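You operate a simulated robot arm through the tools that you are given. There is no shell and no other tool. Be economical: measure what you need, move in short steps, check, and stop when the job is done.

You are at the controls of a simulated robot arm. One attempt, no reset.

## Task
Clear the dock, swap its stick for the one named on the clipboard and load that.
Fine: the old stick goes in the stand.

The check looks at the end state, three seconds after you hand in, the way a careful person would. Anything else that was tipped, shoved, dropped, spilled or broken makes it a failure.

## Robot
A 6-joint arm with a fingered hand, fixed in place. Base frame: the origin is at the foot of the arm, x ahead of it, y to its left, z up; the work surface is at about z = 740. Lengths are in mm, angles in degrees, forces in N, time in s.
With the tool pointing down near the work surface it reaches from about 120 to 820 mm from the base axis. Its first joint turns from -166.0 to 166.0 degrees. Payload 5 kg.
The tool frame sits at the grasp point between the pads (the TCP): z along the fingers, y along the line on which they close. The tips reach 36 mm beyond it. The gripper opens to 120 mm. The gripper's body begins 42 mm behind the TCP. The gripper is a hand of 4 fingers: y runs from the thumb to the fingers, the wrist lies at [-19, -123, -211] in the tool frame, and closing takes about 1.5 s.
Orientation is that of the tool frame in the base frame, as a unit quaternion [w, x, y, z]. With the fingers straight down and the wrist toward the robot, the tool's x, y and z point along [0, 1, 0], [1, 0, 0] and [0, 0, -1] of the base frame.

## Interface
- The arm moves only by the tool send_rows. Its argument "targets" is a list of rows, each a list of 7 numbers: the turn, a rotation vector about the tool's x, y, z in degrees, then the shift along the tool's x, y, z in cm, then the opening in per cent of the stroke, from 0 (shut) to 100 (fully open). In form: [[ax, ay, az, dx, dy, dz, gripper], ...]. A call has 1 to 10 rows; each row shifts and turns the commanded pose from where the row before left it, along the tool's axes as they then stand. Each row takes 0.2 s and may step no farther than 50 mm and 8.6 degrees from the row before; otherwise, or with a gripper value out of range, the whole call is refused. Where a pose cannot be reached the arm comes as near as it can. A force on the tool above 40 N (or 10 N above the force at the start of the call, whichever is more), or a blocked arm, ends the call early, and 0.2 s more pass. The fingers move at their own pace (about 45 mm/s each) and stop on an object; they squeeze with about 25 N. The grip force told is the motor's: it shows also when the fingers shut on nothing. Time passes only in rows, and 0.2 s behind the last, so rows that do not move let the fingers close. The reply holds the time, the measured pose of the TCP, the force on the tool along the base axes, the opening and the grip force, in the units named above and with some noise, with the torque about the TCP (base axes, N m) and any sound that the robot's microphone picked up.
- Cameras (640 x 400 px; columns grow to the right, rows downward): "scene" is fixed at [398, -648.9, 1497.4]; the picture's right is [0.77, -0.64, 0.00], its down [-0.52, -0.62, -0.59] and it looks along [0.37, 0.45, -0.81] (base axes); focal length 351 px, centre (320, 200). "wrist" rides on the gripper at [73, -101, -142] in the tool frame; the picture's right is [-0.79, 0.29, -0.54], its down [-0.56, -0.70, 0.44] and it looks along [-0.25, 0.65, 0.71] (tool axes); focal length 280 px, centre (320, 200). There is no depth. A picture from a camera that has moved, and an enlarged one, comes with that camera's place and axes in the base frame and with its lens.
- capture(camera): a new picture of that camera. The clock stands still meanwhile.
- move_column(by): slides the trunk up (or, below 0, down) by that many mm; the arm rides with it, the base frame stays. It gives what a move gives, with no picture.
- grasp_type(shape): the hand has 4 fingers and takes this shape, open, in about a second: jaw (thumb against the fingers, like two jaws); tri (thumb and two fingers); tip (a fingertip pinch); poke (one finger out to press); point (the index stretched); flat (the hand flat); cup (the hand cupped); fist (a fist). The gripper value then closes the fingers along that shape, each until it touches; the sizes above hold for jaw. It gives what a move gives, with no picture.
- inspect(camera, box): a new picture of the part [left, top, right, bottom] of that camera's present view, enlarged. The clock stands still meanwhile.
- sign_off(): hands the job in; it is judged then, once.

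Work in short steps. Places have to be worked out from the pictures, the camera data and where the tool is seen: move nearer, look again, correct. Check each grasp and each placing, and mend what went wrong. You have 120 turns and 76 pictures in all, those below and enlarged ones among them. Open the gripper and draw the arm clear of the work before you hand the job in, unless the task says otherwise; then end with one line.

The tools are called after "Emit:" as a command line: name --pt "numbers of a row" for each row, then --argument value for the rest, lists and objects as JSON in quotes. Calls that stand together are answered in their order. send_rows: Moves the arm, as the interface text tells. Its arguments: {"type":"object","properties":{"targets":{"type":"array","items":{"type":"array","items":{"type":"number"}}}},"required":["targets"]} The other tools are called the same way: move_column (by) slides the trunk up or down; grasp_type (shape) gives the hand a shape; capture (camera) takes a picture; inspect (camera, box) takes an enlarged picture of a part of a camera's view; sign_off () hands the job in.

At the start:

```text
t: 0.0
ee_pos: [664.8, -263.6, 1031.8]
orientation: [0.0, 0.706, 0.708, 0.0]
force: [-0.8, 0.3, 0.8]
moment: [-0.02, 0.01, -0.01]
opening: 119.8
finger_force: 0.1
shape: jaw
trunk travel left (down, up): [-700.0, 140.0]
```

scene: 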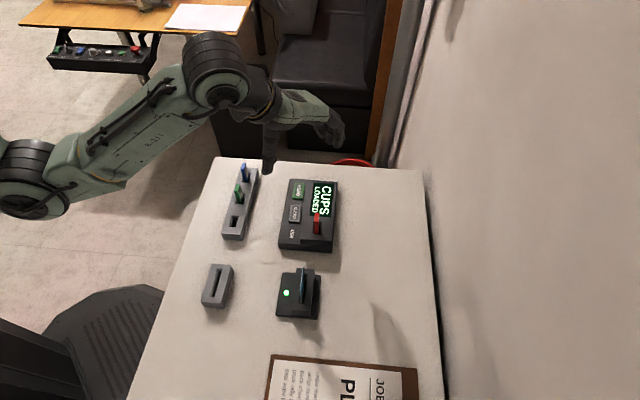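
wrist: 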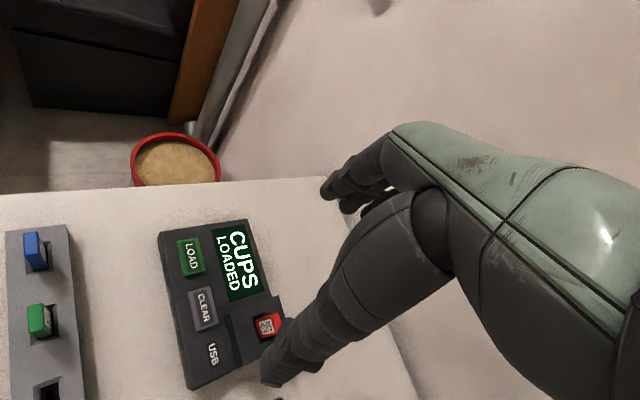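

I'll enlarge the clipboard and the dock area to read the job and labels.

Emit:
inspect --camera "scene" --box '[240, 330, 440, 400]'

Emit:
inspect --camera "scene" --box '[200, 150, 360, 250]'

Emit:
inspect --camera "scene" --box '[190, 240, 350, 340]'

Emit:
inspect --camera "scene" --box '[20, 0, 260, 150]'

```text
3.20 times, centred on (340, 365) of scene
camera zoom: at [398.0, -648.9, 1497.4], right [0.77, -0.64, 0.0], down [-0.52, -0.62, -0.59], along [0.37, 0.45, -0.81], focal length 1123 px, centre (256, -328)
```

zoom: 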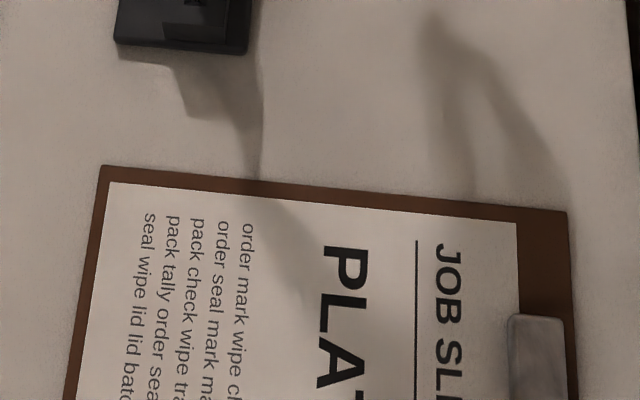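

```text
4.00 times, centred on (280, 200) of scene
camera zoom: at [398.0, -648.9, 1497.4], right [0.77, -0.64, 0.0], down [-0.52, -0.62, -0.59], along [0.37, 0.45, -0.81], focal length 1403 px, centre (480, 200)
```

zoom: 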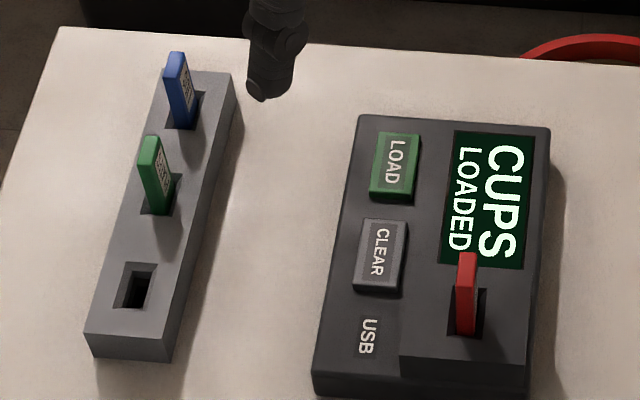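

```text
4.00 times, centred on (270, 290) of scene
camera zoom: at [398.0, -648.9, 1497.4], right [0.77, -0.64, 0.0], down [-0.52, -0.62, -0.59], along [0.37, 0.45, -0.81], focal length 1403 px, centre (520, -160)
```

zoom: 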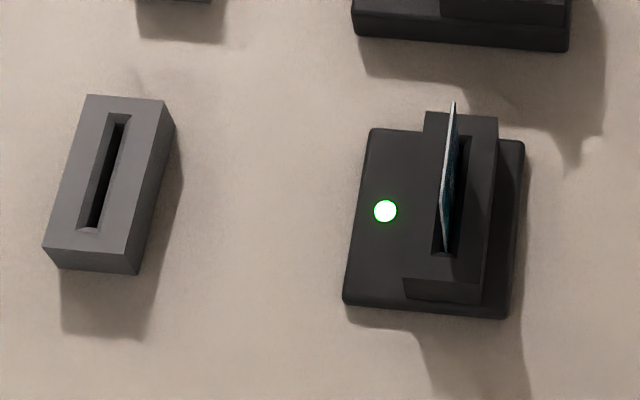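

```text
2.67 times, centred on (140, 75) of scene
camera zoom: at [398.0, -648.9, 1497.4], right [0.77, -0.64, 0.0], down [-0.52, -0.62, -0.59], along [0.37, 0.45, -0.81], focal length 936 px, centre (800, 533)
```

zoom: 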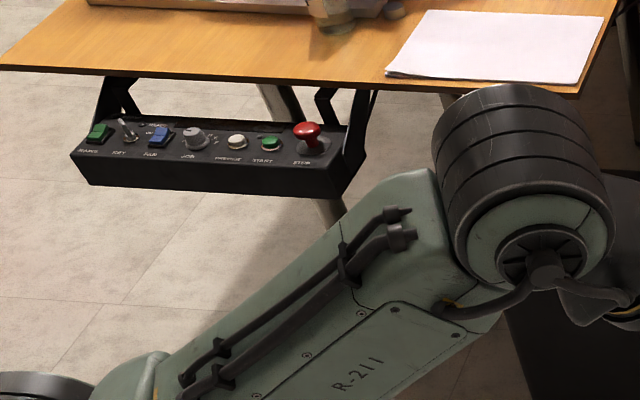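

The board reads "PLA…"; the dock holds red (CUPS). I'll enlarge the sticks in the wrist view to see how they are labelled.

Emit:
inspect --camera "wrist" --box '[0, 200, 160, 400]'

Emit:
inspect --camera "wrist" --box '[150, 210, 310, 400]'

Emit:
inspect --camera "scene" --box '[220, 150, 270, 220]'

```text
2.00 times, centred on (80, 300) of wrist
camera zoom: at [563.2, -190.3, 1174.5], right [0.29, -0.79, 0.54], down [-0.7, -0.56, -0.44], along [0.65, -0.25, -0.71], focal length 561 px, centre (800, 0)
```

zoom: 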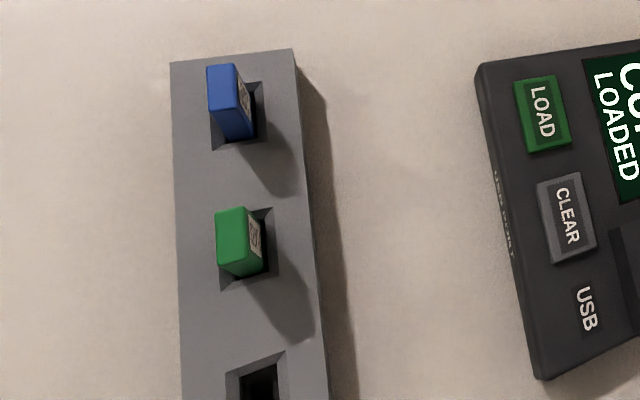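

```text
2.11 times, centred on (230, 305) of wrist
camera zoom: at [563.2, -190.3, 1174.5], right [0.29, -0.79, 0.54], down [-0.7, -0.56, -0.44], along [0.65, -0.25, -0.71], focal length 590 px, centre (510, -21)
```

zoom: 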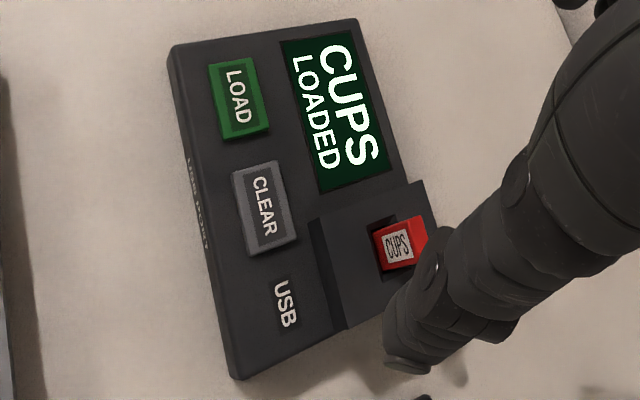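

```text
5.71 times, centred on (245, 185) of scene
camera zoom: at [398.0, -648.9, 1497.4], right [0.77, -0.64, 0.0], down [-0.52, -0.62, -0.59], along [0.37, 0.45, -0.81], focal length 2005 px, centre (749, 286)
```

zoom: 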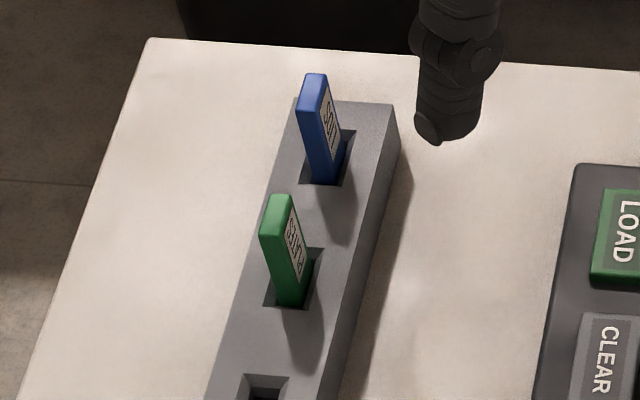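

Green looks like "…ATES", blue "…DS". I'll move the wrist camera toward the clipboard to read the full name: shift to about (457,-524), then yaw.

Emit:
send_rows --pt "0 0 0 -3.71 -2.97 0 100" --pt "0 0 0 -3.71 -2.97 0 100" --pt "0 0 0 -3.71 -2.97 0 100" --pt "0 0 0 -3.71 -2.97 0 100" --pt "0 0 0 -3.71 -2.97 0 100" --pt "0 0 0 -3.71 -2.97 0 100" --pt "0 0 0 -3.71 -2.97 0 100"

Emit:
send_rows --pt "0 0 7.5 0 0 0 100" --pt "0 0 7.5 0 0 0 100" --pt "0 0 7.5 0 0 0 100" --pt "0 0 7.5 0 0 0 100" --pt "0 0 7.5 0 0 0 100" --pt "0 0 7.5 0 0 0 100" --pt "0 0 7.5 0 0 0 100" --pt "0 0 7.5 0 0 0 100"

Emit:
capture --camera "wrist"

```text
t: 1.6
ee_pos: [456.8, -523.5, 1031.8]
orientation: [0.0, 0.706, 0.708, 0.001]
force: [0.3, 0.2, -0.8]
moment: [0.01, -0.02, 0.01]
opening: 119.7
finger_force: 0.1
shape: jaw
trunk travel left (down, up): [-700.0, 140.0]
```

```text
t: 3.4
ee_pos: [456.8, -522.5, 1032.7]
orientation: [0.001, 0.966, 0.258, -0.001]
force: [-0.5, 0.2, -0.6]
moment: [0.03, -0.02, -0.01]
opening: 119.8
finger_force: 0.1
shape: jaw
trunk travel left (down, up): [-700.0, 140.0]
```

```text
66 pictures are left
camera wrist: at [469.5, -398.1, 1174.7], right [-0.54, -0.64, 0.54], down [-0.83, 0.33, -0.44], along [0.11, -0.69, -0.71], focal length 280 px, centre (320, 200)
```

wrist: 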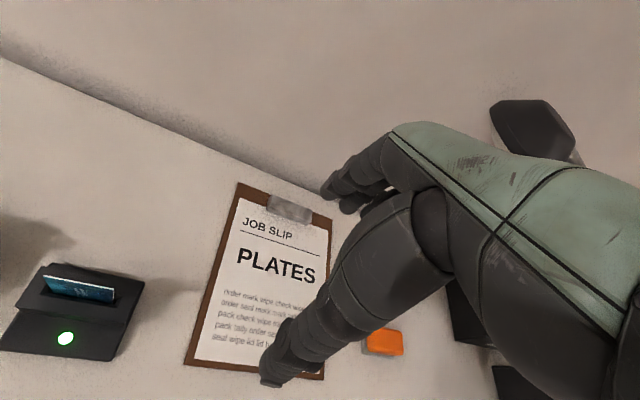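

The slip says PLATES. Now I return above the dock at yaw -45° (dock is turned 45°), then change to poke to press CLEAR.

Emit:
send_rows --pt "0 0 -7.5 0 0 0 100" --pt "0 0 -7.5 0 0 0 100" --pt "0 0 0 4.22 -0.72 0 100" --pt "0 0 0 4.22 -0.72 0 100" --pt "0 0 0 4.22 -0.72 0 100" --pt "0 0 0 4.22 -0.72 0 100" --pt "0 0 0 4.22 -0.72 0 100" --pt "0 0 0 4.22 -0.72 0 100" --pt "0 0 0 4.22 -0.72 0 100" --pt "0 0 0 4.22 -0.72 0 100"

Emit:
grasp_type --shape "poke"

Emit:
capture --camera "wrist"

Emit:
capture --camera "scene"

```text
t: 5.6
ee_pos: [656.8, -241.7, 1031.2]
orientation: [0.001, 0.924, 0.382, -0.001]
force: [0.0, -0.1, 0.3]
moment: [-0.02, 0.0, -0.02]
opening: 119.9
finger_force: 0.1
shape: jaw
trunk travel left (down, up): [-700.0, 140.0]
```

```text
t: 6.5
ee_pos: [656.7, -242.2, 1030.6]
orientation: [0.0, 0.924, 0.382, 0.0]
force: [-0.2, -0.3, -0.1]
moment: [-0.03, 0.0, 0.01]
opening: 0.0
finger_force: 0.0
shape: poke
trunk travel left (down, up): [-700.0, 140.0]
```

```text
65 pictures are left
camera wrist: at [635.0, -119.8, 1174.1], right [-0.35, -0.76, 0.54], down [-0.89, 0.1, -0.44], along [0.28, -0.64, -0.71], focal length 280 px, centre (320, 200)
```

wrist: 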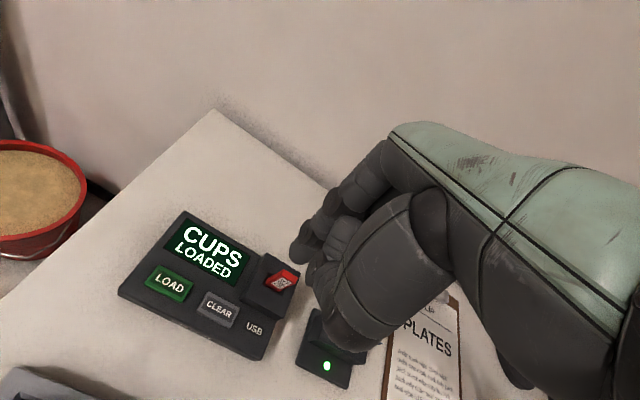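

```text
64 pictures are left
```

scene: 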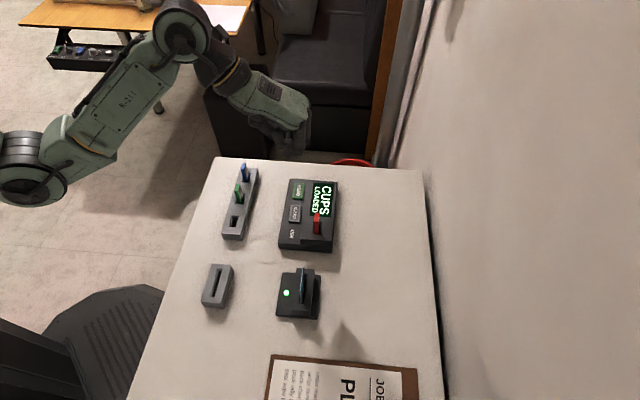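

The hand is at poke. I'll enlarge both views of the hand to locate the protruding fingertip.

Emit:
inspect --camera "wrist" --box '[240, 130, 440, 370]'

Emit:
inspect --camera "scene" --box '[220, 60, 340, 180]'

```text
1.67 times, centred on (340, 250) of wrist
camera zoom: at [635.0, -119.8, 1174.1], right [-0.35, -0.76, 0.54], down [-0.89, 0.1, -0.44], along [0.28, -0.64, -0.71], focal length 467 px, centre (287, 117)
```

zoom: 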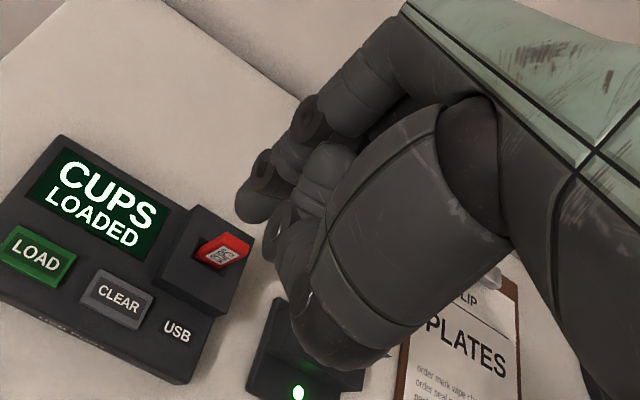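

```text
3.33 times, centred on (280, 120) of scene
camera zoom: at [398.0, -648.9, 1497.4], right [0.77, -0.64, 0.0], down [-0.52, -0.62, -0.59], along [0.37, 0.45, -0.81], focal length 1169 px, centre (453, 467)
```

zoom: 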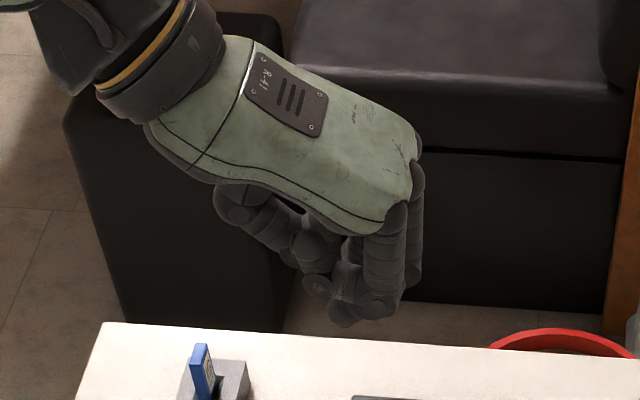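

The poke shape's tip is hard to pick out. I'll try "point" and compare.

Emit:
grasp_type --shape "point"

Emit:
inspect --camera "wrist" --box '[240, 130, 440, 370]'

Emit:
inspect --camera "scene" --box '[220, 60, 340, 180]'

```text
t: 7.4
ee_pos: [655.9, -242.5, 1031.1]
orientation: [0.0, 0.924, 0.383, 0.0]
force: [0.6, 0.2, 0.2]
moment: [-0.01, -0.01, 0.02]
opening: 0.0
finger_force: 0.1
shape: point
trunk travel left (down, up): [-700.0, 140.0]
```

```text
1.67 times, centred on (340, 250) of wrist
camera zoom: at [634.9, -119.8, 1174.1], right [-0.35, -0.76, 0.54], down [-0.89, 0.1, -0.44], along [0.28, -0.64, -0.71], focal length 467 px, centre (287, 117)
```

zoom: 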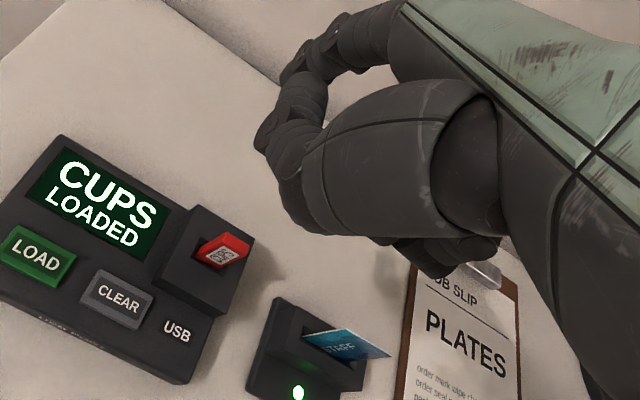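

```text
3.33 times, centred on (280, 120) of scene
camera zoom: at [398.0, -648.9, 1497.4], right [0.77, -0.64, 0.0], down [-0.52, -0.62, -0.59], along [0.37, 0.45, -0.81], focal length 1169 px, centre (453, 467)
```

zoom: 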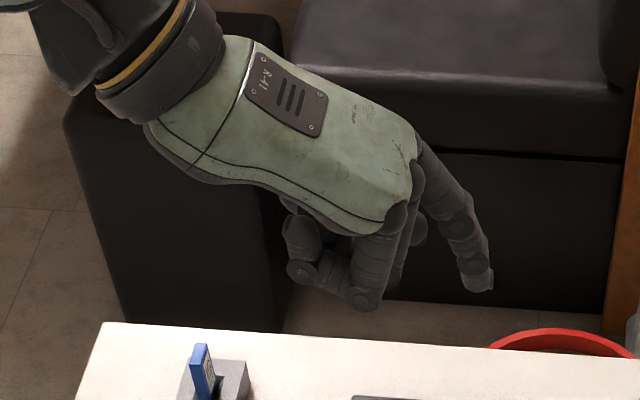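

Point sticks out forward of the palm, out of the wrist view. I'll check "tip", which might serve for both pressing and picking.

Emit:
grasp_type --shape "tip"

Emit:
inspect --camera "wrist" --box '[240, 130, 440, 370]'

Emit:
inspect --camera "scene" --box '[220, 60, 340, 180]'

```text
t: 8.3
ee_pos: [655.4, -243.6, 1031.3]
orientation: [0.0, 0.923, 0.384, 0.0]
force: [-0.3, 0.3, -0.2]
moment: [-0.01, 0.01, 0.0]
opening: 119.8
finger_force: 0.1
shape: tip
trunk travel left (down, up): [-700.0, 140.0]
```

```text
1.67 times, centred on (340, 250) of wrist
camera zoom: at [634.9, -119.8, 1174.1], right [-0.35, -0.76, 0.54], down [-0.89, 0.1, -0.44], along [0.28, -0.64, -0.71], focal length 467 px, centre (287, 117)
```

zoom: 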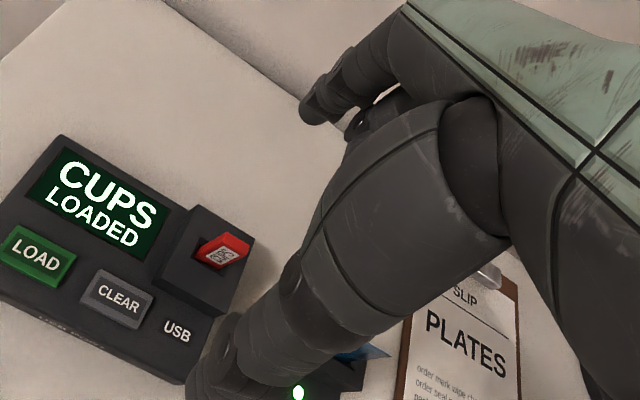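

```text
3.33 times, centred on (280, 120) of scene
camera zoom: at [398.0, -648.9, 1497.4], right [0.77, -0.64, 0.0], down [-0.52, -0.62, -0.59], along [0.37, 0.45, -0.81], focal length 1169 px, centre (453, 467)
```

zoom: 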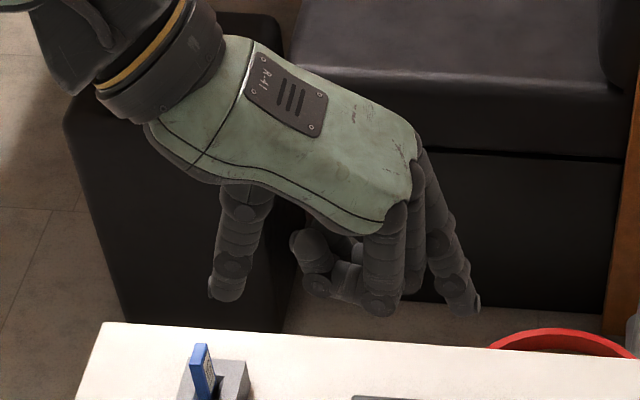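

Tip shape opposes thumb and index with the others curled. I'll close it to see where the tips meet.

Emit:
send_rows --pt "0 0 0 0 0 0 0" --pt "0 0 0 0 0 0 0" --pt "0 0 0 0 0 0 0" --pt "0 0 0 0 0 0 0" --pt "0 0 0 0 0 0 0" --pt "0 0 0 0 0 0 0" --pt "0 0 0 0 0 0 0" --pt "0 0 0 0 0 0 0"

Emit:
inspect --camera "wrist" --box '[240, 130, 440, 370]'

Emit:
inspect --camera "scene" --box '[220, 60, 340, 180]'

```text
t: 10.1
ee_pos: [655.5, -242.8, 1030.5]
orientation: [0.0, 0.924, 0.383, 0.0]
force: [0.1, 0.5, 0.6]
moment: [-0.02, 0.0, 0.01]
opening: 0.2
finger_force: 25.5
shape: tip
trunk travel left (down, up): [-700.0, 140.0]
```

```text
1.67 times, centred on (340, 250) of wrist
camera zoom: at [635.1, -119.6, 1174.1], right [-0.35, -0.76, 0.54], down [-0.89, 0.1, -0.44], along [0.28, -0.64, -0.71], focal length 467 px, centre (287, 117)
```

zoom: 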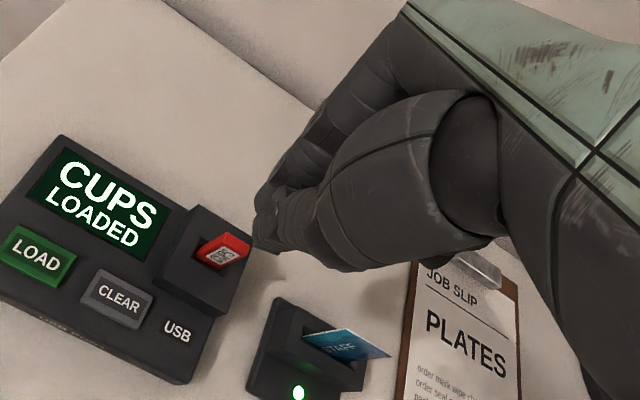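

```text
3.33 times, centred on (280, 120) of scene
camera zoom: at [398.0, -648.9, 1497.4], right [0.77, -0.64, 0.0], down [-0.52, -0.62, -0.59], along [0.37, 0.45, -0.81], focal length 1169 px, centre (453, 467)
```

zoom: 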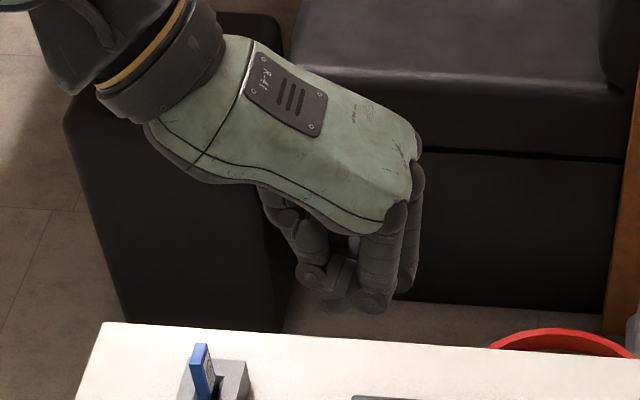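

Comparing poke in both views, its tip sits about 45 mm straight beyond the TCP. CLEAR is at about (655,-242,770); the red stick stands on the +v side, so I switch to poke, tilt 25° to raise the fingers' side, and approach partway.

Emit:
grasp_type --shape "poke"

Emit:
send_rows --pt "-8.33 0 0 0 0 0 0" --pt "-8.33 0 0 0 0 0 0" --pt "-8.33 0 0 0 0 0 0" --pt "0 0 0 0 -2.72 3.41 0" --pt "0 0 0 0 -2.72 3.41 0" --pt "0 0 0 0 -2.72 3.41 0"

Emit:
capture --camera "wrist"

Emit:
inspect --camera "scene" --box '[220, 110, 380, 260]'

```text
t: 11.0
ee_pos: [655.1, -243.8, 1031.2]
orientation: [0.0, 0.924, 0.382, -0.001]
force: [0.5, -0.4, -0.3]
moment: [0.0, 0.03, -0.02]
opening: 0.0
finger_force: 0.0
shape: poke
trunk travel left (down, up): [-700.0, 140.0]
```

```text
t: 12.4
ee_pos: [633.2, -219.3, 904.8]
orientation: [0.201, 0.902, 0.374, 0.083]
force: [-0.2, -0.4, 0.6]
moment: [0.03, 0.02, 0.02]
opening: 0.0
finger_force: 25.7
shape: jaw
trunk travel left (down, up): [-700.0, 140.0]
```

```text
55 pictures are left
camera wrist: at [577.6, -61.2, 990.5], right [-0.54, -0.58, 0.61], down [-0.71, -0.08, -0.7], along [0.46, -0.81, -0.37], focal length 280 px, centre (320, 200)
```

wrist: 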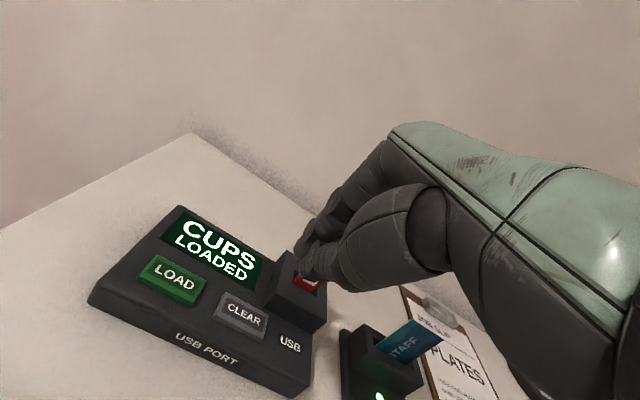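

```text
2.67 times, centred on (300, 185) of scene
camera zoom: at [398.0, -648.9, 1497.4], right [0.77, -0.64, 0.0], down [-0.52, -0.62, -0.59], along [0.37, 0.45, -0.81], focal length 936 px, centre (373, 240)
```

zoom: 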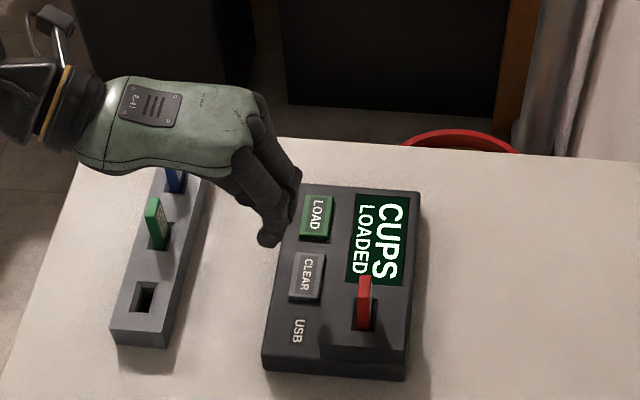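

The zero gripper value turned the poke into a shut jaw. I'll re-form poke and test with a row at 100, to see if the shape holds.

Emit:
grasp_type --shape "poke"

Emit:
send_rows --pt "0 0 0 0 0 0 100"

Emit:
inspect --camera "wrist" --box '[240, 130, 440, 370]'

Emit:
inspect --camera "scene" --box '[220, 110, 380, 260]'

```text
t: 13.3
ee_pos: [634.2, -219.9, 904.2]
orientation: [0.2, 0.902, 0.374, 0.083]
force: [0.5, 1.1, -0.7]
moment: [0.0, -0.01, 0.01]
opening: 0.3
finger_force: 0.1
shape: poke
trunk travel left (down, up): [-700.0, 140.0]
```

```text
t: 13.7
ee_pos: [634.1, -221.6, 903.3]
orientation: [0.2, 0.902, 0.374, 0.083]
force: [-0.1, -0.2, -0.1]
moment: [0.0, 0.03, -0.01]
opening: 0.0
finger_force: 0.0
shape: poke
trunk travel left (down, up): [-700.0, 140.0]
```

```text
1.67 times, centred on (340, 250) of wrist
camera zoom: at [577.7, -61.4, 990.4], right [-0.53, -0.58, 0.61], down [-0.71, -0.08, -0.7], along [0.45, -0.81, -0.37], focal length 467 px, centre (287, 117)
```

zoom: 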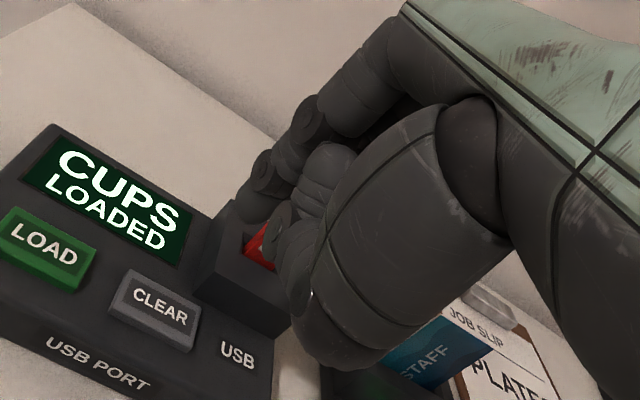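

```text
2.67 times, centred on (300, 185) of scene
camera zoom: at [398.0, -648.9, 1497.4], right [0.77, -0.64, 0.0], down [-0.52, -0.62, -0.59], along [0.37, 0.45, -0.81], focal length 936 px, centre (373, 240)
```

zoom: 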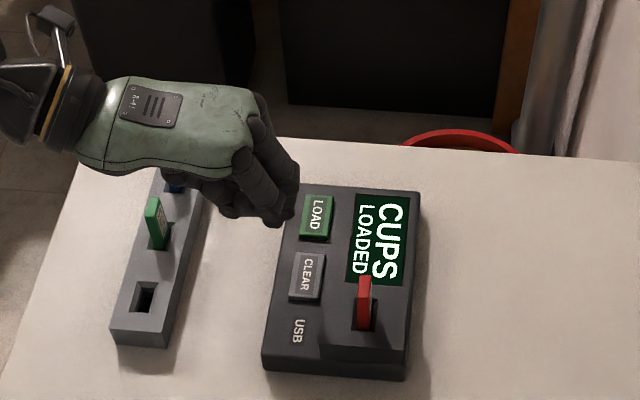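

Poke holds at 100. The tip is about (647,-231,862); I advance to ~20 mm short of CLEAR and look.

Emit:
send_rows --pt "0 0 0 0 -0.83 2.1 100" --pt "0 0 0 0 -0.83 2.1 100" --pt "0 0 0 0 -0.83 2.1 100"

Emit:
inspect --camera "wrist" --box '[200, 180, 360, 340]'

Emit:
inspect --camera "scene" --box '[240, 160, 360, 250]'

```text
t: 14.5
ee_pos: [639.1, -223.7, 838.1]
orientation: [0.201, 0.901, 0.375, 0.083]
force: [0.3, -0.1, -0.3]
moment: [-0.02, -0.01, 0.05]
opening: 0.0
finger_force: 0.1
shape: poke
trunk travel left (down, up): [-700.0, 140.0]
```

```text
2.50 times, centred on (280, 260) of wrist
camera zoom: at [581.6, -64.1, 924.2], right [-0.53, -0.58, 0.61], down [-0.71, -0.08, -0.7], along [0.45, -0.81, -0.37], focal length 701 px, centre (420, 50)
```

zoom: 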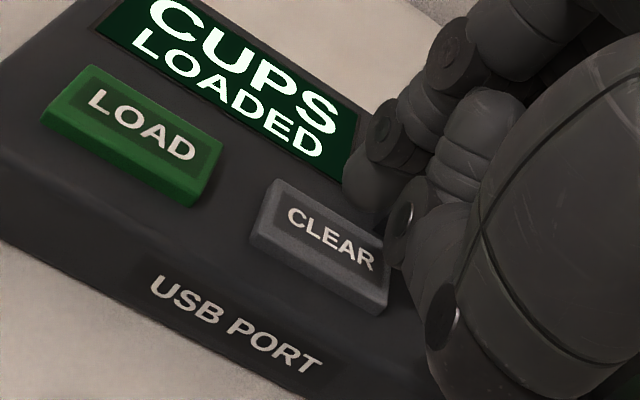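

```text
4.44 times, centred on (300, 205) of scene
camera zoom: at [398.0, -648.9, 1497.4], right [0.77, -0.64, 0.0], down [-0.52, -0.62, -0.59], along [0.37, 0.45, -0.81], focal length 1559 px, centre (409, 178)
```

zoom: 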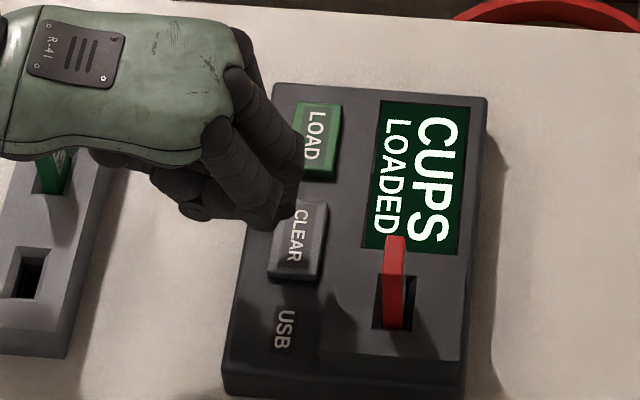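

The index tip is near (656,-237,796), right over CLEAR. I go straight down 14 mm in small steps watching the force.

Emit:
send_rows --pt "0 0 0 0 -0.2 0.43 100" --pt "0 0 0 0 -0.15 0.32 100" --pt "0 0 0 0 -0.15 0.32 100" --pt "0 0 0 0 -0.15 0.32 100"

Emit:
inspect --camera "wrist" --box '[200, 180, 360, 340]'

```text
t: 15.5
ee_pos: [636.1, -224.2, 822.3]
orientation: [0.2, 0.902, 0.374, 0.083]
force: [0.7, 0.0, -0.5]
moment: [0.0, -0.02, -0.02]
opening: 0.2
finger_force: 0.0
shape: poke
trunk travel left (down, up): [-700.0, 140.0]
```

```text
2.50 times, centred on (280, 260) of wrist
camera zoom: at [580.0, -65.3, 908.2], right [-0.53, -0.58, 0.61], down [-0.71, -0.08, -0.7], along [0.45, -0.81, -0.37], focal length 701 px, centre (420, 50)
```

zoom: 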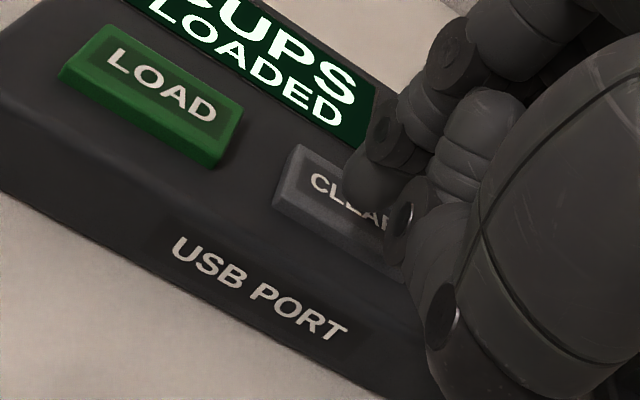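

No contact yet, tip seen over the middle of CLEAR. Continue down in 2 mm rows.

Emit:
send_rows --pt "0 0 0 0 -0.08 0.18 100" --pt "0 0 0 0 -0.08 0.18 100" --pt "0 0 0 0 -0.08 0.18 100" --pt "0 0 0 0 -0.08 0.18 100" --pt "0 0 0 0 -0.08 0.18 100"

Emit:
inspect --camera "scene" --box '[240, 160, 360, 250]'

```text
t: 16.7
ee_pos: [636.6, -224.3, 810.9]
orientation: [0.2, 0.902, 0.375, 0.083]
force: [-0.4, -0.6, -0.1]
moment: [0.0, -0.01, -0.03]
opening: 0.2
finger_force: 0.0
shape: poke
trunk travel left (down, up): [-700.0, 140.0]
```

```text
4.44 times, centred on (300, 205) of scene
camera zoom: at [398.0, -648.9, 1497.4], right [0.77, -0.64, 0.0], down [-0.52, -0.62, -0.59], along [0.37, 0.45, -0.81], focal length 1559 px, centre (409, 178)
```

zoom: 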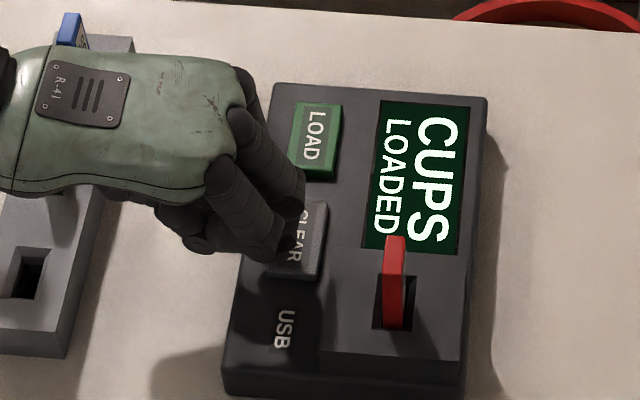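

Still no force; a bit further in 1.5 mm rows.

Emit:
send_rows --pt "0 0 0 0 -0.06 0.14 100" --pt "0 0 0 0 -0.06 0.14 100" --pt "0 0 0 0 -0.06 0.14 100" --pt "0 0 0 0 -0.06 0.14 100"

Emit:
capture --camera "wrist"

```text
t: 17.7
ee_pos: [634.6, -224.7, 806.0]
orientation: [0.2, 0.902, 0.374, 0.083]
force: [-1.2, 0.5, 2.8]
moment: [-0.02, 0.05, 0.0]
opening: 0.1
finger_force: 0.0
shape: poke
trunk travel left (down, up): [-700.0, 140.0]
heard: click
```

```text
47 pictures are left
camera wrist: at [579.2, -65.5, 892.7], right [-0.54, -0.58, 0.61], down [-0.71, -0.08, -0.7], along [0.45, -0.81, -0.37], focal length 280 px, centre (320, 200)
```

wrist: 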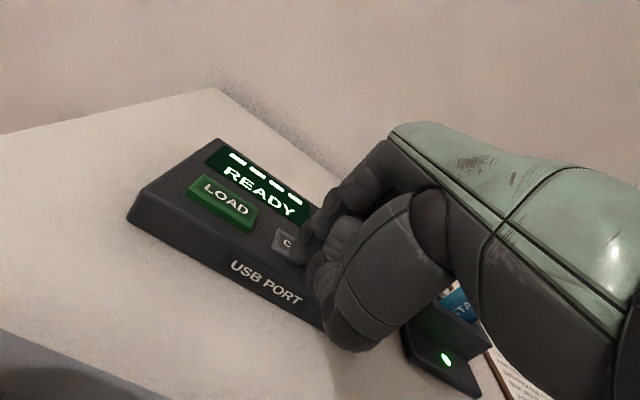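

Click heard and display shows "---- READY": dock is cleared. I retreat upward, level the hand and go to open jaw.

Emit:
send_rows --pt "0 0 0 0 2.03 -4.35 100" --pt "0 0 0 0 2.03 -4.35 100" --pt "0 0 0 0 2.03 -4.35 100" --pt "0 0 0 0 2.03 -4.35 100" --pt "8.33 0 0 0 0 0 100" --pt "8.33 0 0 0 0 0 100" --pt "8.33 0 0 0 0 0 100"

Emit:
grasp_type --shape "jaw"

Emit:
capture --camera "wrist"

Emit:
inspect --camera "scene" --box '[210, 150, 350, 255]'

```text
t: 19.3
ee_pos: [636.5, -226.3, 998.0]
orientation: [-0.002, 0.924, 0.383, 0.0]
force: [0.0, 0.5, -0.7]
moment: [0.01, 0.01, -0.02]
opening: 0.1
finger_force: 0.1
shape: poke
trunk travel left (down, up): [-700.0, 140.0]
```

```text
t: 20.2
ee_pos: [636.2, -224.7, 998.1]
orientation: [0.001, 0.924, 0.382, 0.0]
force: [0.2, 0.1, 0.6]
moment: [0.0, -0.01, -0.01]
opening: 120.0
finger_force: 0.0
shape: jaw
trunk travel left (down, up): [-700.0, 140.0]
```

```text
46 pictures are left
camera wrist: at [614.9, -101.5, 1141.0], right [-0.35, -0.76, 0.54], down [-0.89, 0.1, -0.44], along [0.28, -0.64, -0.71], focal length 280 px, centre (320, 200)
```

wrist: 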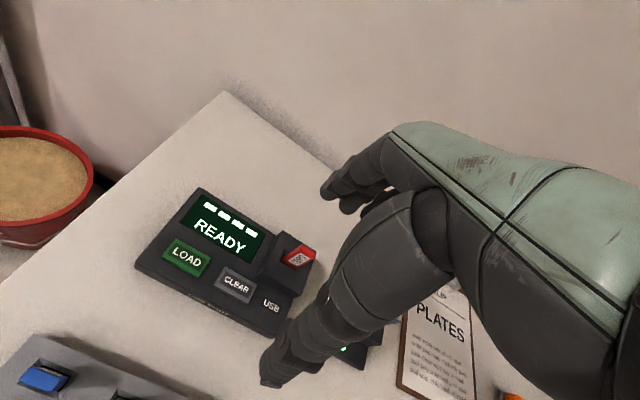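

```text
3.81 times, centred on (280, 202) of scene
camera zoom: at [398.0, -648.9, 1497.4], right [0.77, -0.64, 0.0], down [-0.52, -0.62, -0.59], along [0.37, 0.45, -0.81], focal length 1336 px, centre (472, 190)
```

zoom: 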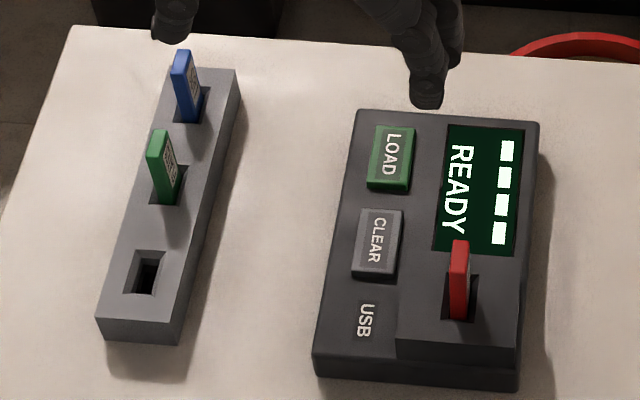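

I'll zoom the wrist view on the red stick and slot for triangulation.

Emit:
inspect --camera "wrist" --box '[230, 220, 330, 320]'

Emit:
inspect --camera "scene" --box '[290, 200, 340, 250]'

Emit:
inspect --camera "scene" --box '[210, 155, 270, 245]'

```text
4.00 times, centred on (280, 270) of wrist
camera zoom: at [614.9, -101.5, 1141.0], right [-0.35, -0.76, 0.54], down [-0.89, 0.1, -0.44], along [0.28, -0.64, -0.71], focal length 1122 px, centre (480, -80)
```

zoom: 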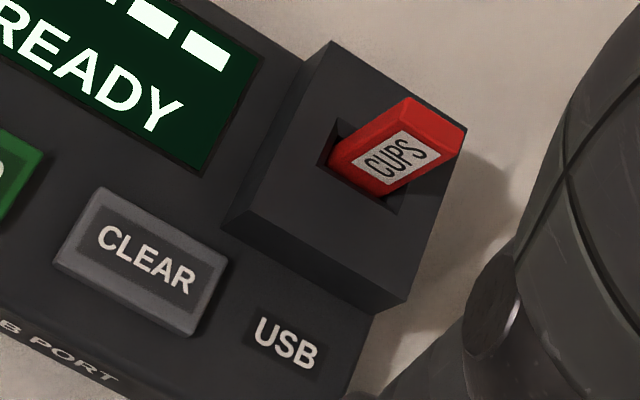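

```text
8.00 times, centred on (315, 225) of scene
camera zoom: at [398.0, -648.9, 1497.4], right [0.77, -0.64, 0.0], down [-0.52, -0.62, -0.59], along [0.37, 0.45, -0.81], focal length 2807 px, centre (360, 0)
```

zoom: 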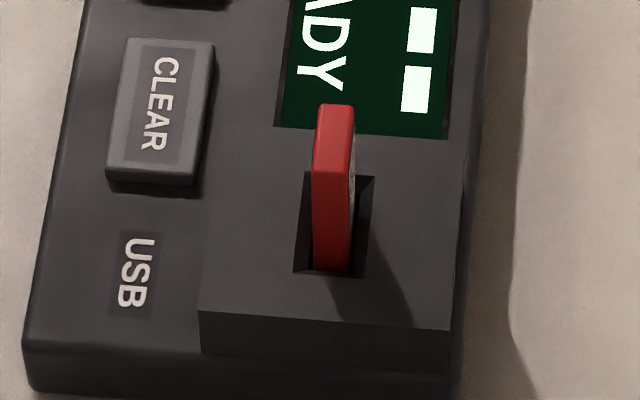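

```text
4.44 times, centred on (240, 200) of scene
camera zoom: at [398.0, -648.9, 1497.4], right [0.77, -0.64, 0.0], down [-0.52, -0.62, -0.59], along [0.37, 0.45, -0.81], focal length 1559 px, centre (676, 200)
```

zoom: 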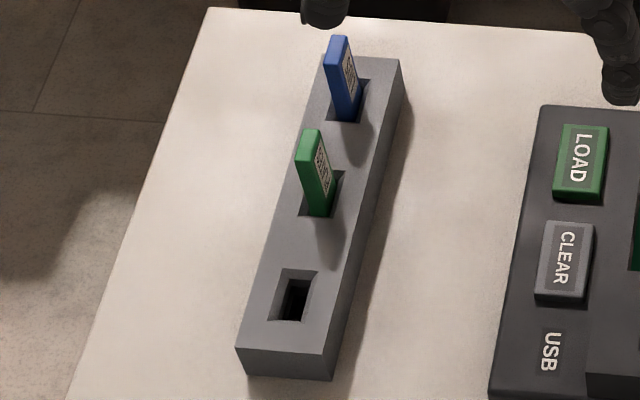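

Triangulated: red stick at about (663.5,-318.5), top z≈841, block top ≈793, ~23×12 mm with thickness along the tool's y. I move above it and partway down, then check.

Emit:
send_rows --pt "0 0 0 -2.35 4.28 0 60" --pt "0 0 0 -2.35 4.28 0 60" --pt "0 0 0 0 0 4.4 60" --pt "0 0 0 0 0 4.4 60"

Emit:
inspect --camera "wrist" --box '[210, 150, 410, 380]'

Emit:
inspect --camera "scene" --box '[250, 140, 370, 250]'

```text
t: 21.2
ee_pos: [661.9, -318.6, 908.0]
orientation: [0.0, 0.924, 0.382, 0.0]
force: [0.4, -0.4, 0.3]
moment: [0.05, 0.01, -0.02]
opening: 72.2
finger_force: 0.1
shape: jaw
trunk travel left (down, up): [-700.0, 140.0]
```

```text
1.74 times, centred on (310, 265) of wrist
camera zoom: at [640.9, -195.6, 1049.9], right [-0.35, -0.76, 0.54], down [-0.89, 0.1, -0.44], along [0.28, -0.64, -0.71], focal length 488 px, centre (337, 87)
```

zoom: 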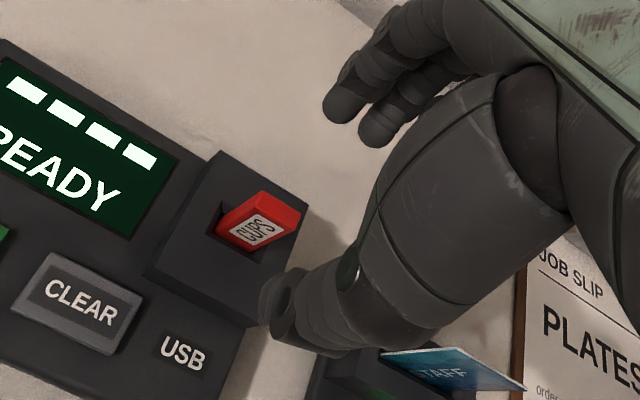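

```text
3.64 times, centred on (310, 195) of scene
camera zoom: at [398.0, -648.9, 1497.4], right [0.77, -0.64, 0.0], down [-0.52, -0.62, -0.59], along [0.37, 0.45, -0.81], focal length 1276 px, centre (356, 218)
```

zoom: 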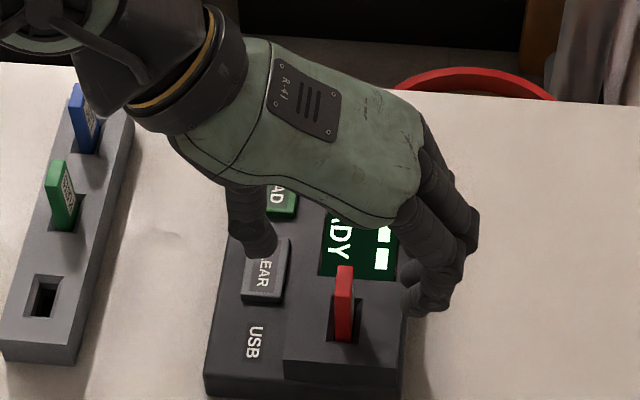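

Alignment is within ~3 mm. Descend to z≈837 and close.

Emit:
send_rows --pt "0 0 0 0 0 3.0 60" --pt "0 0 0 0 0 2.5 60" --pt "0 0 0 0 0 1.5 60"

Emit:
inspect --camera "scene" --box '[250, 140, 370, 250]'

Emit:
inspect --camera "wrist" --box '[210, 150, 410, 380]'

```text
t: 22.0
ee_pos: [661.8, -317.5, 839.0]
orientation: [0.001, 0.924, 0.384, -0.001]
force: [0.1, 0.0, 0.4]
moment: [0.03, -0.01, -0.01]
opening: 72.2
finger_force: 0.0
shape: jaw
trunk travel left (down, up): [-700.0, 140.0]
```

```text
3.64 times, centred on (310, 195) of scene
camera zoom: at [398.0, -648.9, 1497.4], right [0.77, -0.64, 0.0], down [-0.52, -0.62, -0.59], along [0.37, 0.45, -0.81], focal length 1276 px, centre (356, 218)
```

zoom: 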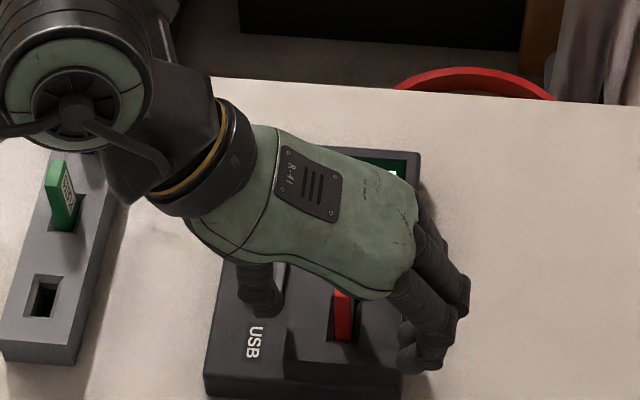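

```text
1.74 times, centred on (310, 265) of wrist
camera zoom: at [641.3, -195.0, 982.1], right [-0.35, -0.76, 0.54], down [-0.89, 0.1, -0.44], along [0.28, -0.64, -0.71], focal length 488 px, centre (337, 87)
```

zoom: 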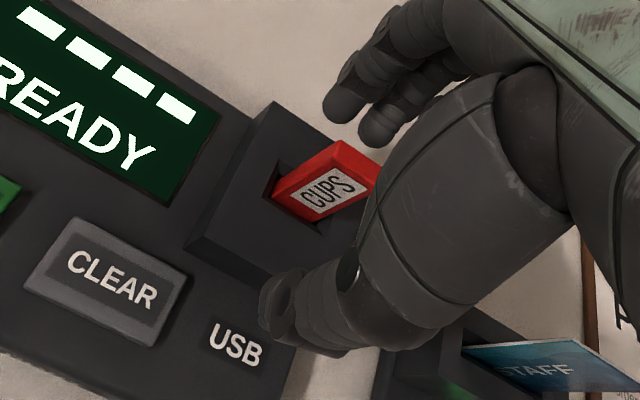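

Stick lies between the digits. Close.

Emit:
send_rows --pt "0 0 0 0 0 0 0" --pt "0 0 0 0 0 0 0" --pt "0 0 0 0 0 0 0" --pt "0 0 0 0 0 0 0" --pt "0 0 0 0 0 0 0" --pt "0 0 0 0 0 0 0" --pt "0 0 0 0 0 0 0"

Emit:
inspect --camera "wrist" --box '[210, 150, 410, 380]'

```text
t: 23.6
ee_pos: [662.5, -317.9, 839.7]
orientation: [0.001, 0.924, 0.382, 0.0]
force: [1.1, -0.5, -0.8]
moment: [-0.02, -0.06, -0.05]
opening: 3.7
finger_force: 24.6
shape: jaw
trunk travel left (down, up): [-700.0, 140.0]
```

```text
1.74 times, centred on (310, 265) of wrist
camera zoom: at [641.5, -195.2, 982.3], right [-0.35, -0.76, 0.54], down [-0.89, 0.1, -0.44], along [0.28, -0.64, -0.71], focal length 488 px, centre (337, 87)
```

zoom: 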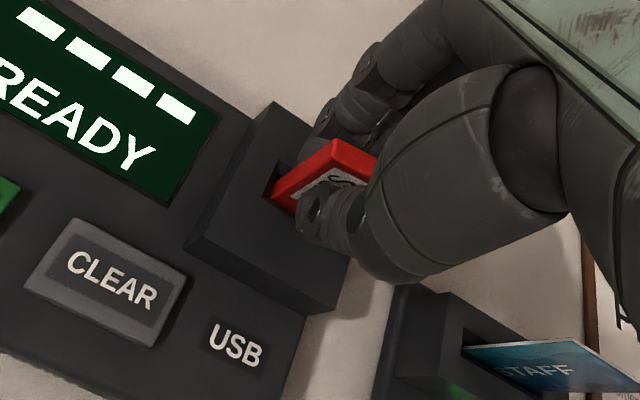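

Grip force is up with the stick between thumb and fingers. Lift straight up 60 mm and check.

Emit:
send_rows --pt "0 0 0 0 0 -1.0 0" --pt "0 0 0 0 0 -1.0 0" --pt "0 0 0 0 0 -2.0 0" --pt "0 0 0 0 0 -2.0 0"

Emit:
inspect --camera "wrist" --box '[210, 150, 410, 380]'

Emit:
inspect --camera "scene" --box '[250, 140, 370, 250]'

```text
t: 24.6
ee_pos: [662.3, -318.4, 898.8]
orientation: [-0.001, 0.923, 0.384, 0.0]
force: [-0.8, -0.5, -0.5]
moment: [-0.01, 0.0, -0.02]
opening: 3.5
finger_force: 25.0
shape: jaw
trunk travel left (down, up): [-700.0, 140.0]
```

```text
1.74 times, centred on (310, 265) of wrist
camera zoom: at [641.8, -194.6, 1042.2], right [-0.35, -0.76, 0.54], down [-0.89, 0.1, -0.44], along [0.28, -0.64, -0.71], focal length 488 px, centre (337, 87)
```

zoom: 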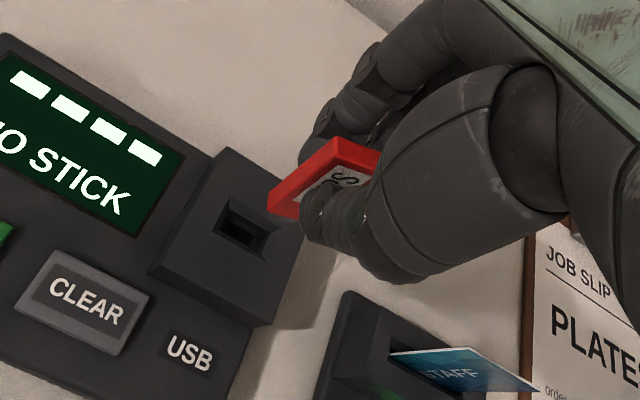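

```text
3.64 times, centred on (310, 195) of scene
camera zoom: at [398.0, -648.9, 1497.4], right [0.77, -0.64, 0.0], down [-0.52, -0.62, -0.59], along [0.37, 0.45, -0.81], focal length 1276 px, centre (356, 218)
```

zoom: 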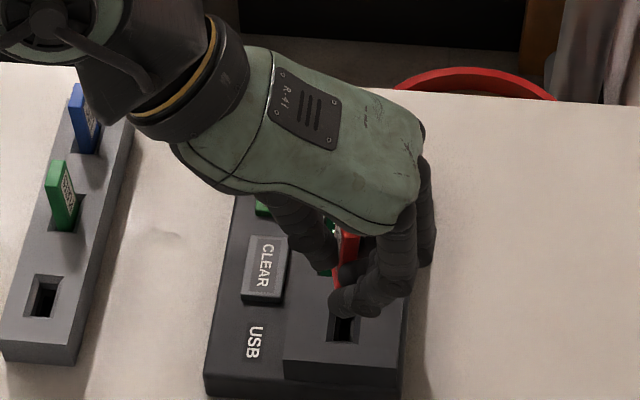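

Display shows NO STICK, red is held, and the dock slot (TCP x,y ≈ (662,-318), top z≈792) is recorded. Raise and travel to above the empty stand slot, estimated (529,-161,768).

Emit:
send_rows --pt "0 0 0 0 0 -3.5 0" --pt "0 0 0 0 0 -3.5 0" --pt "0 0 0 0.34 -4.1 0 0" --pt "0 0 0 0.34 -4.1 0 0" --pt "0 0 0 0.34 -4.1 0 0" --pt "0 0 0 0.34 -4.1 0 0" --pt "0 0 0 0.34 -4.1 0 0"

Emit:
capture --camera "wrist"

Emit:
inspect --camera "scene" --box '[170, 100, 300, 240]'

```text
t: 26.2
ee_pos: [527.7, -160.7, 968.6]
orientation: [0.001, 0.924, 0.383, 0.0]
force: [0.0, 0.8, -1.2]
moment: [-0.02, -0.02, 0.01]
opening: 3.4
finger_force: 25.1
shape: jaw
trunk travel left (down, up): [-700.0, 140.0]
```

```text
34 pictures are left
camera wrist: at [507.6, -36.6, 1112.6], right [-0.35, -0.76, 0.54], down [-0.89, 0.1, -0.44], along [0.28, -0.64, -0.71], focal length 280 px, centre (320, 200)
```

wrist: 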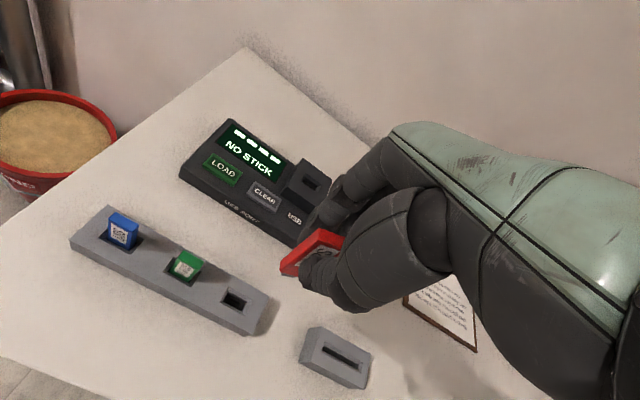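

```text
2.86 times, centred on (235, 170) of scene
camera zoom: at [398.0, -648.9, 1497.4], right [0.77, -0.64, 0.0], down [-0.52, -0.62, -0.59], along [0.37, 0.45, -0.81], focal length 1002 px, centre (563, 286)
```

zoom: 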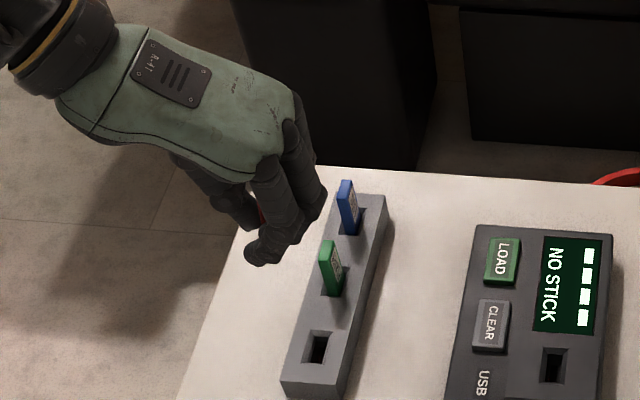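

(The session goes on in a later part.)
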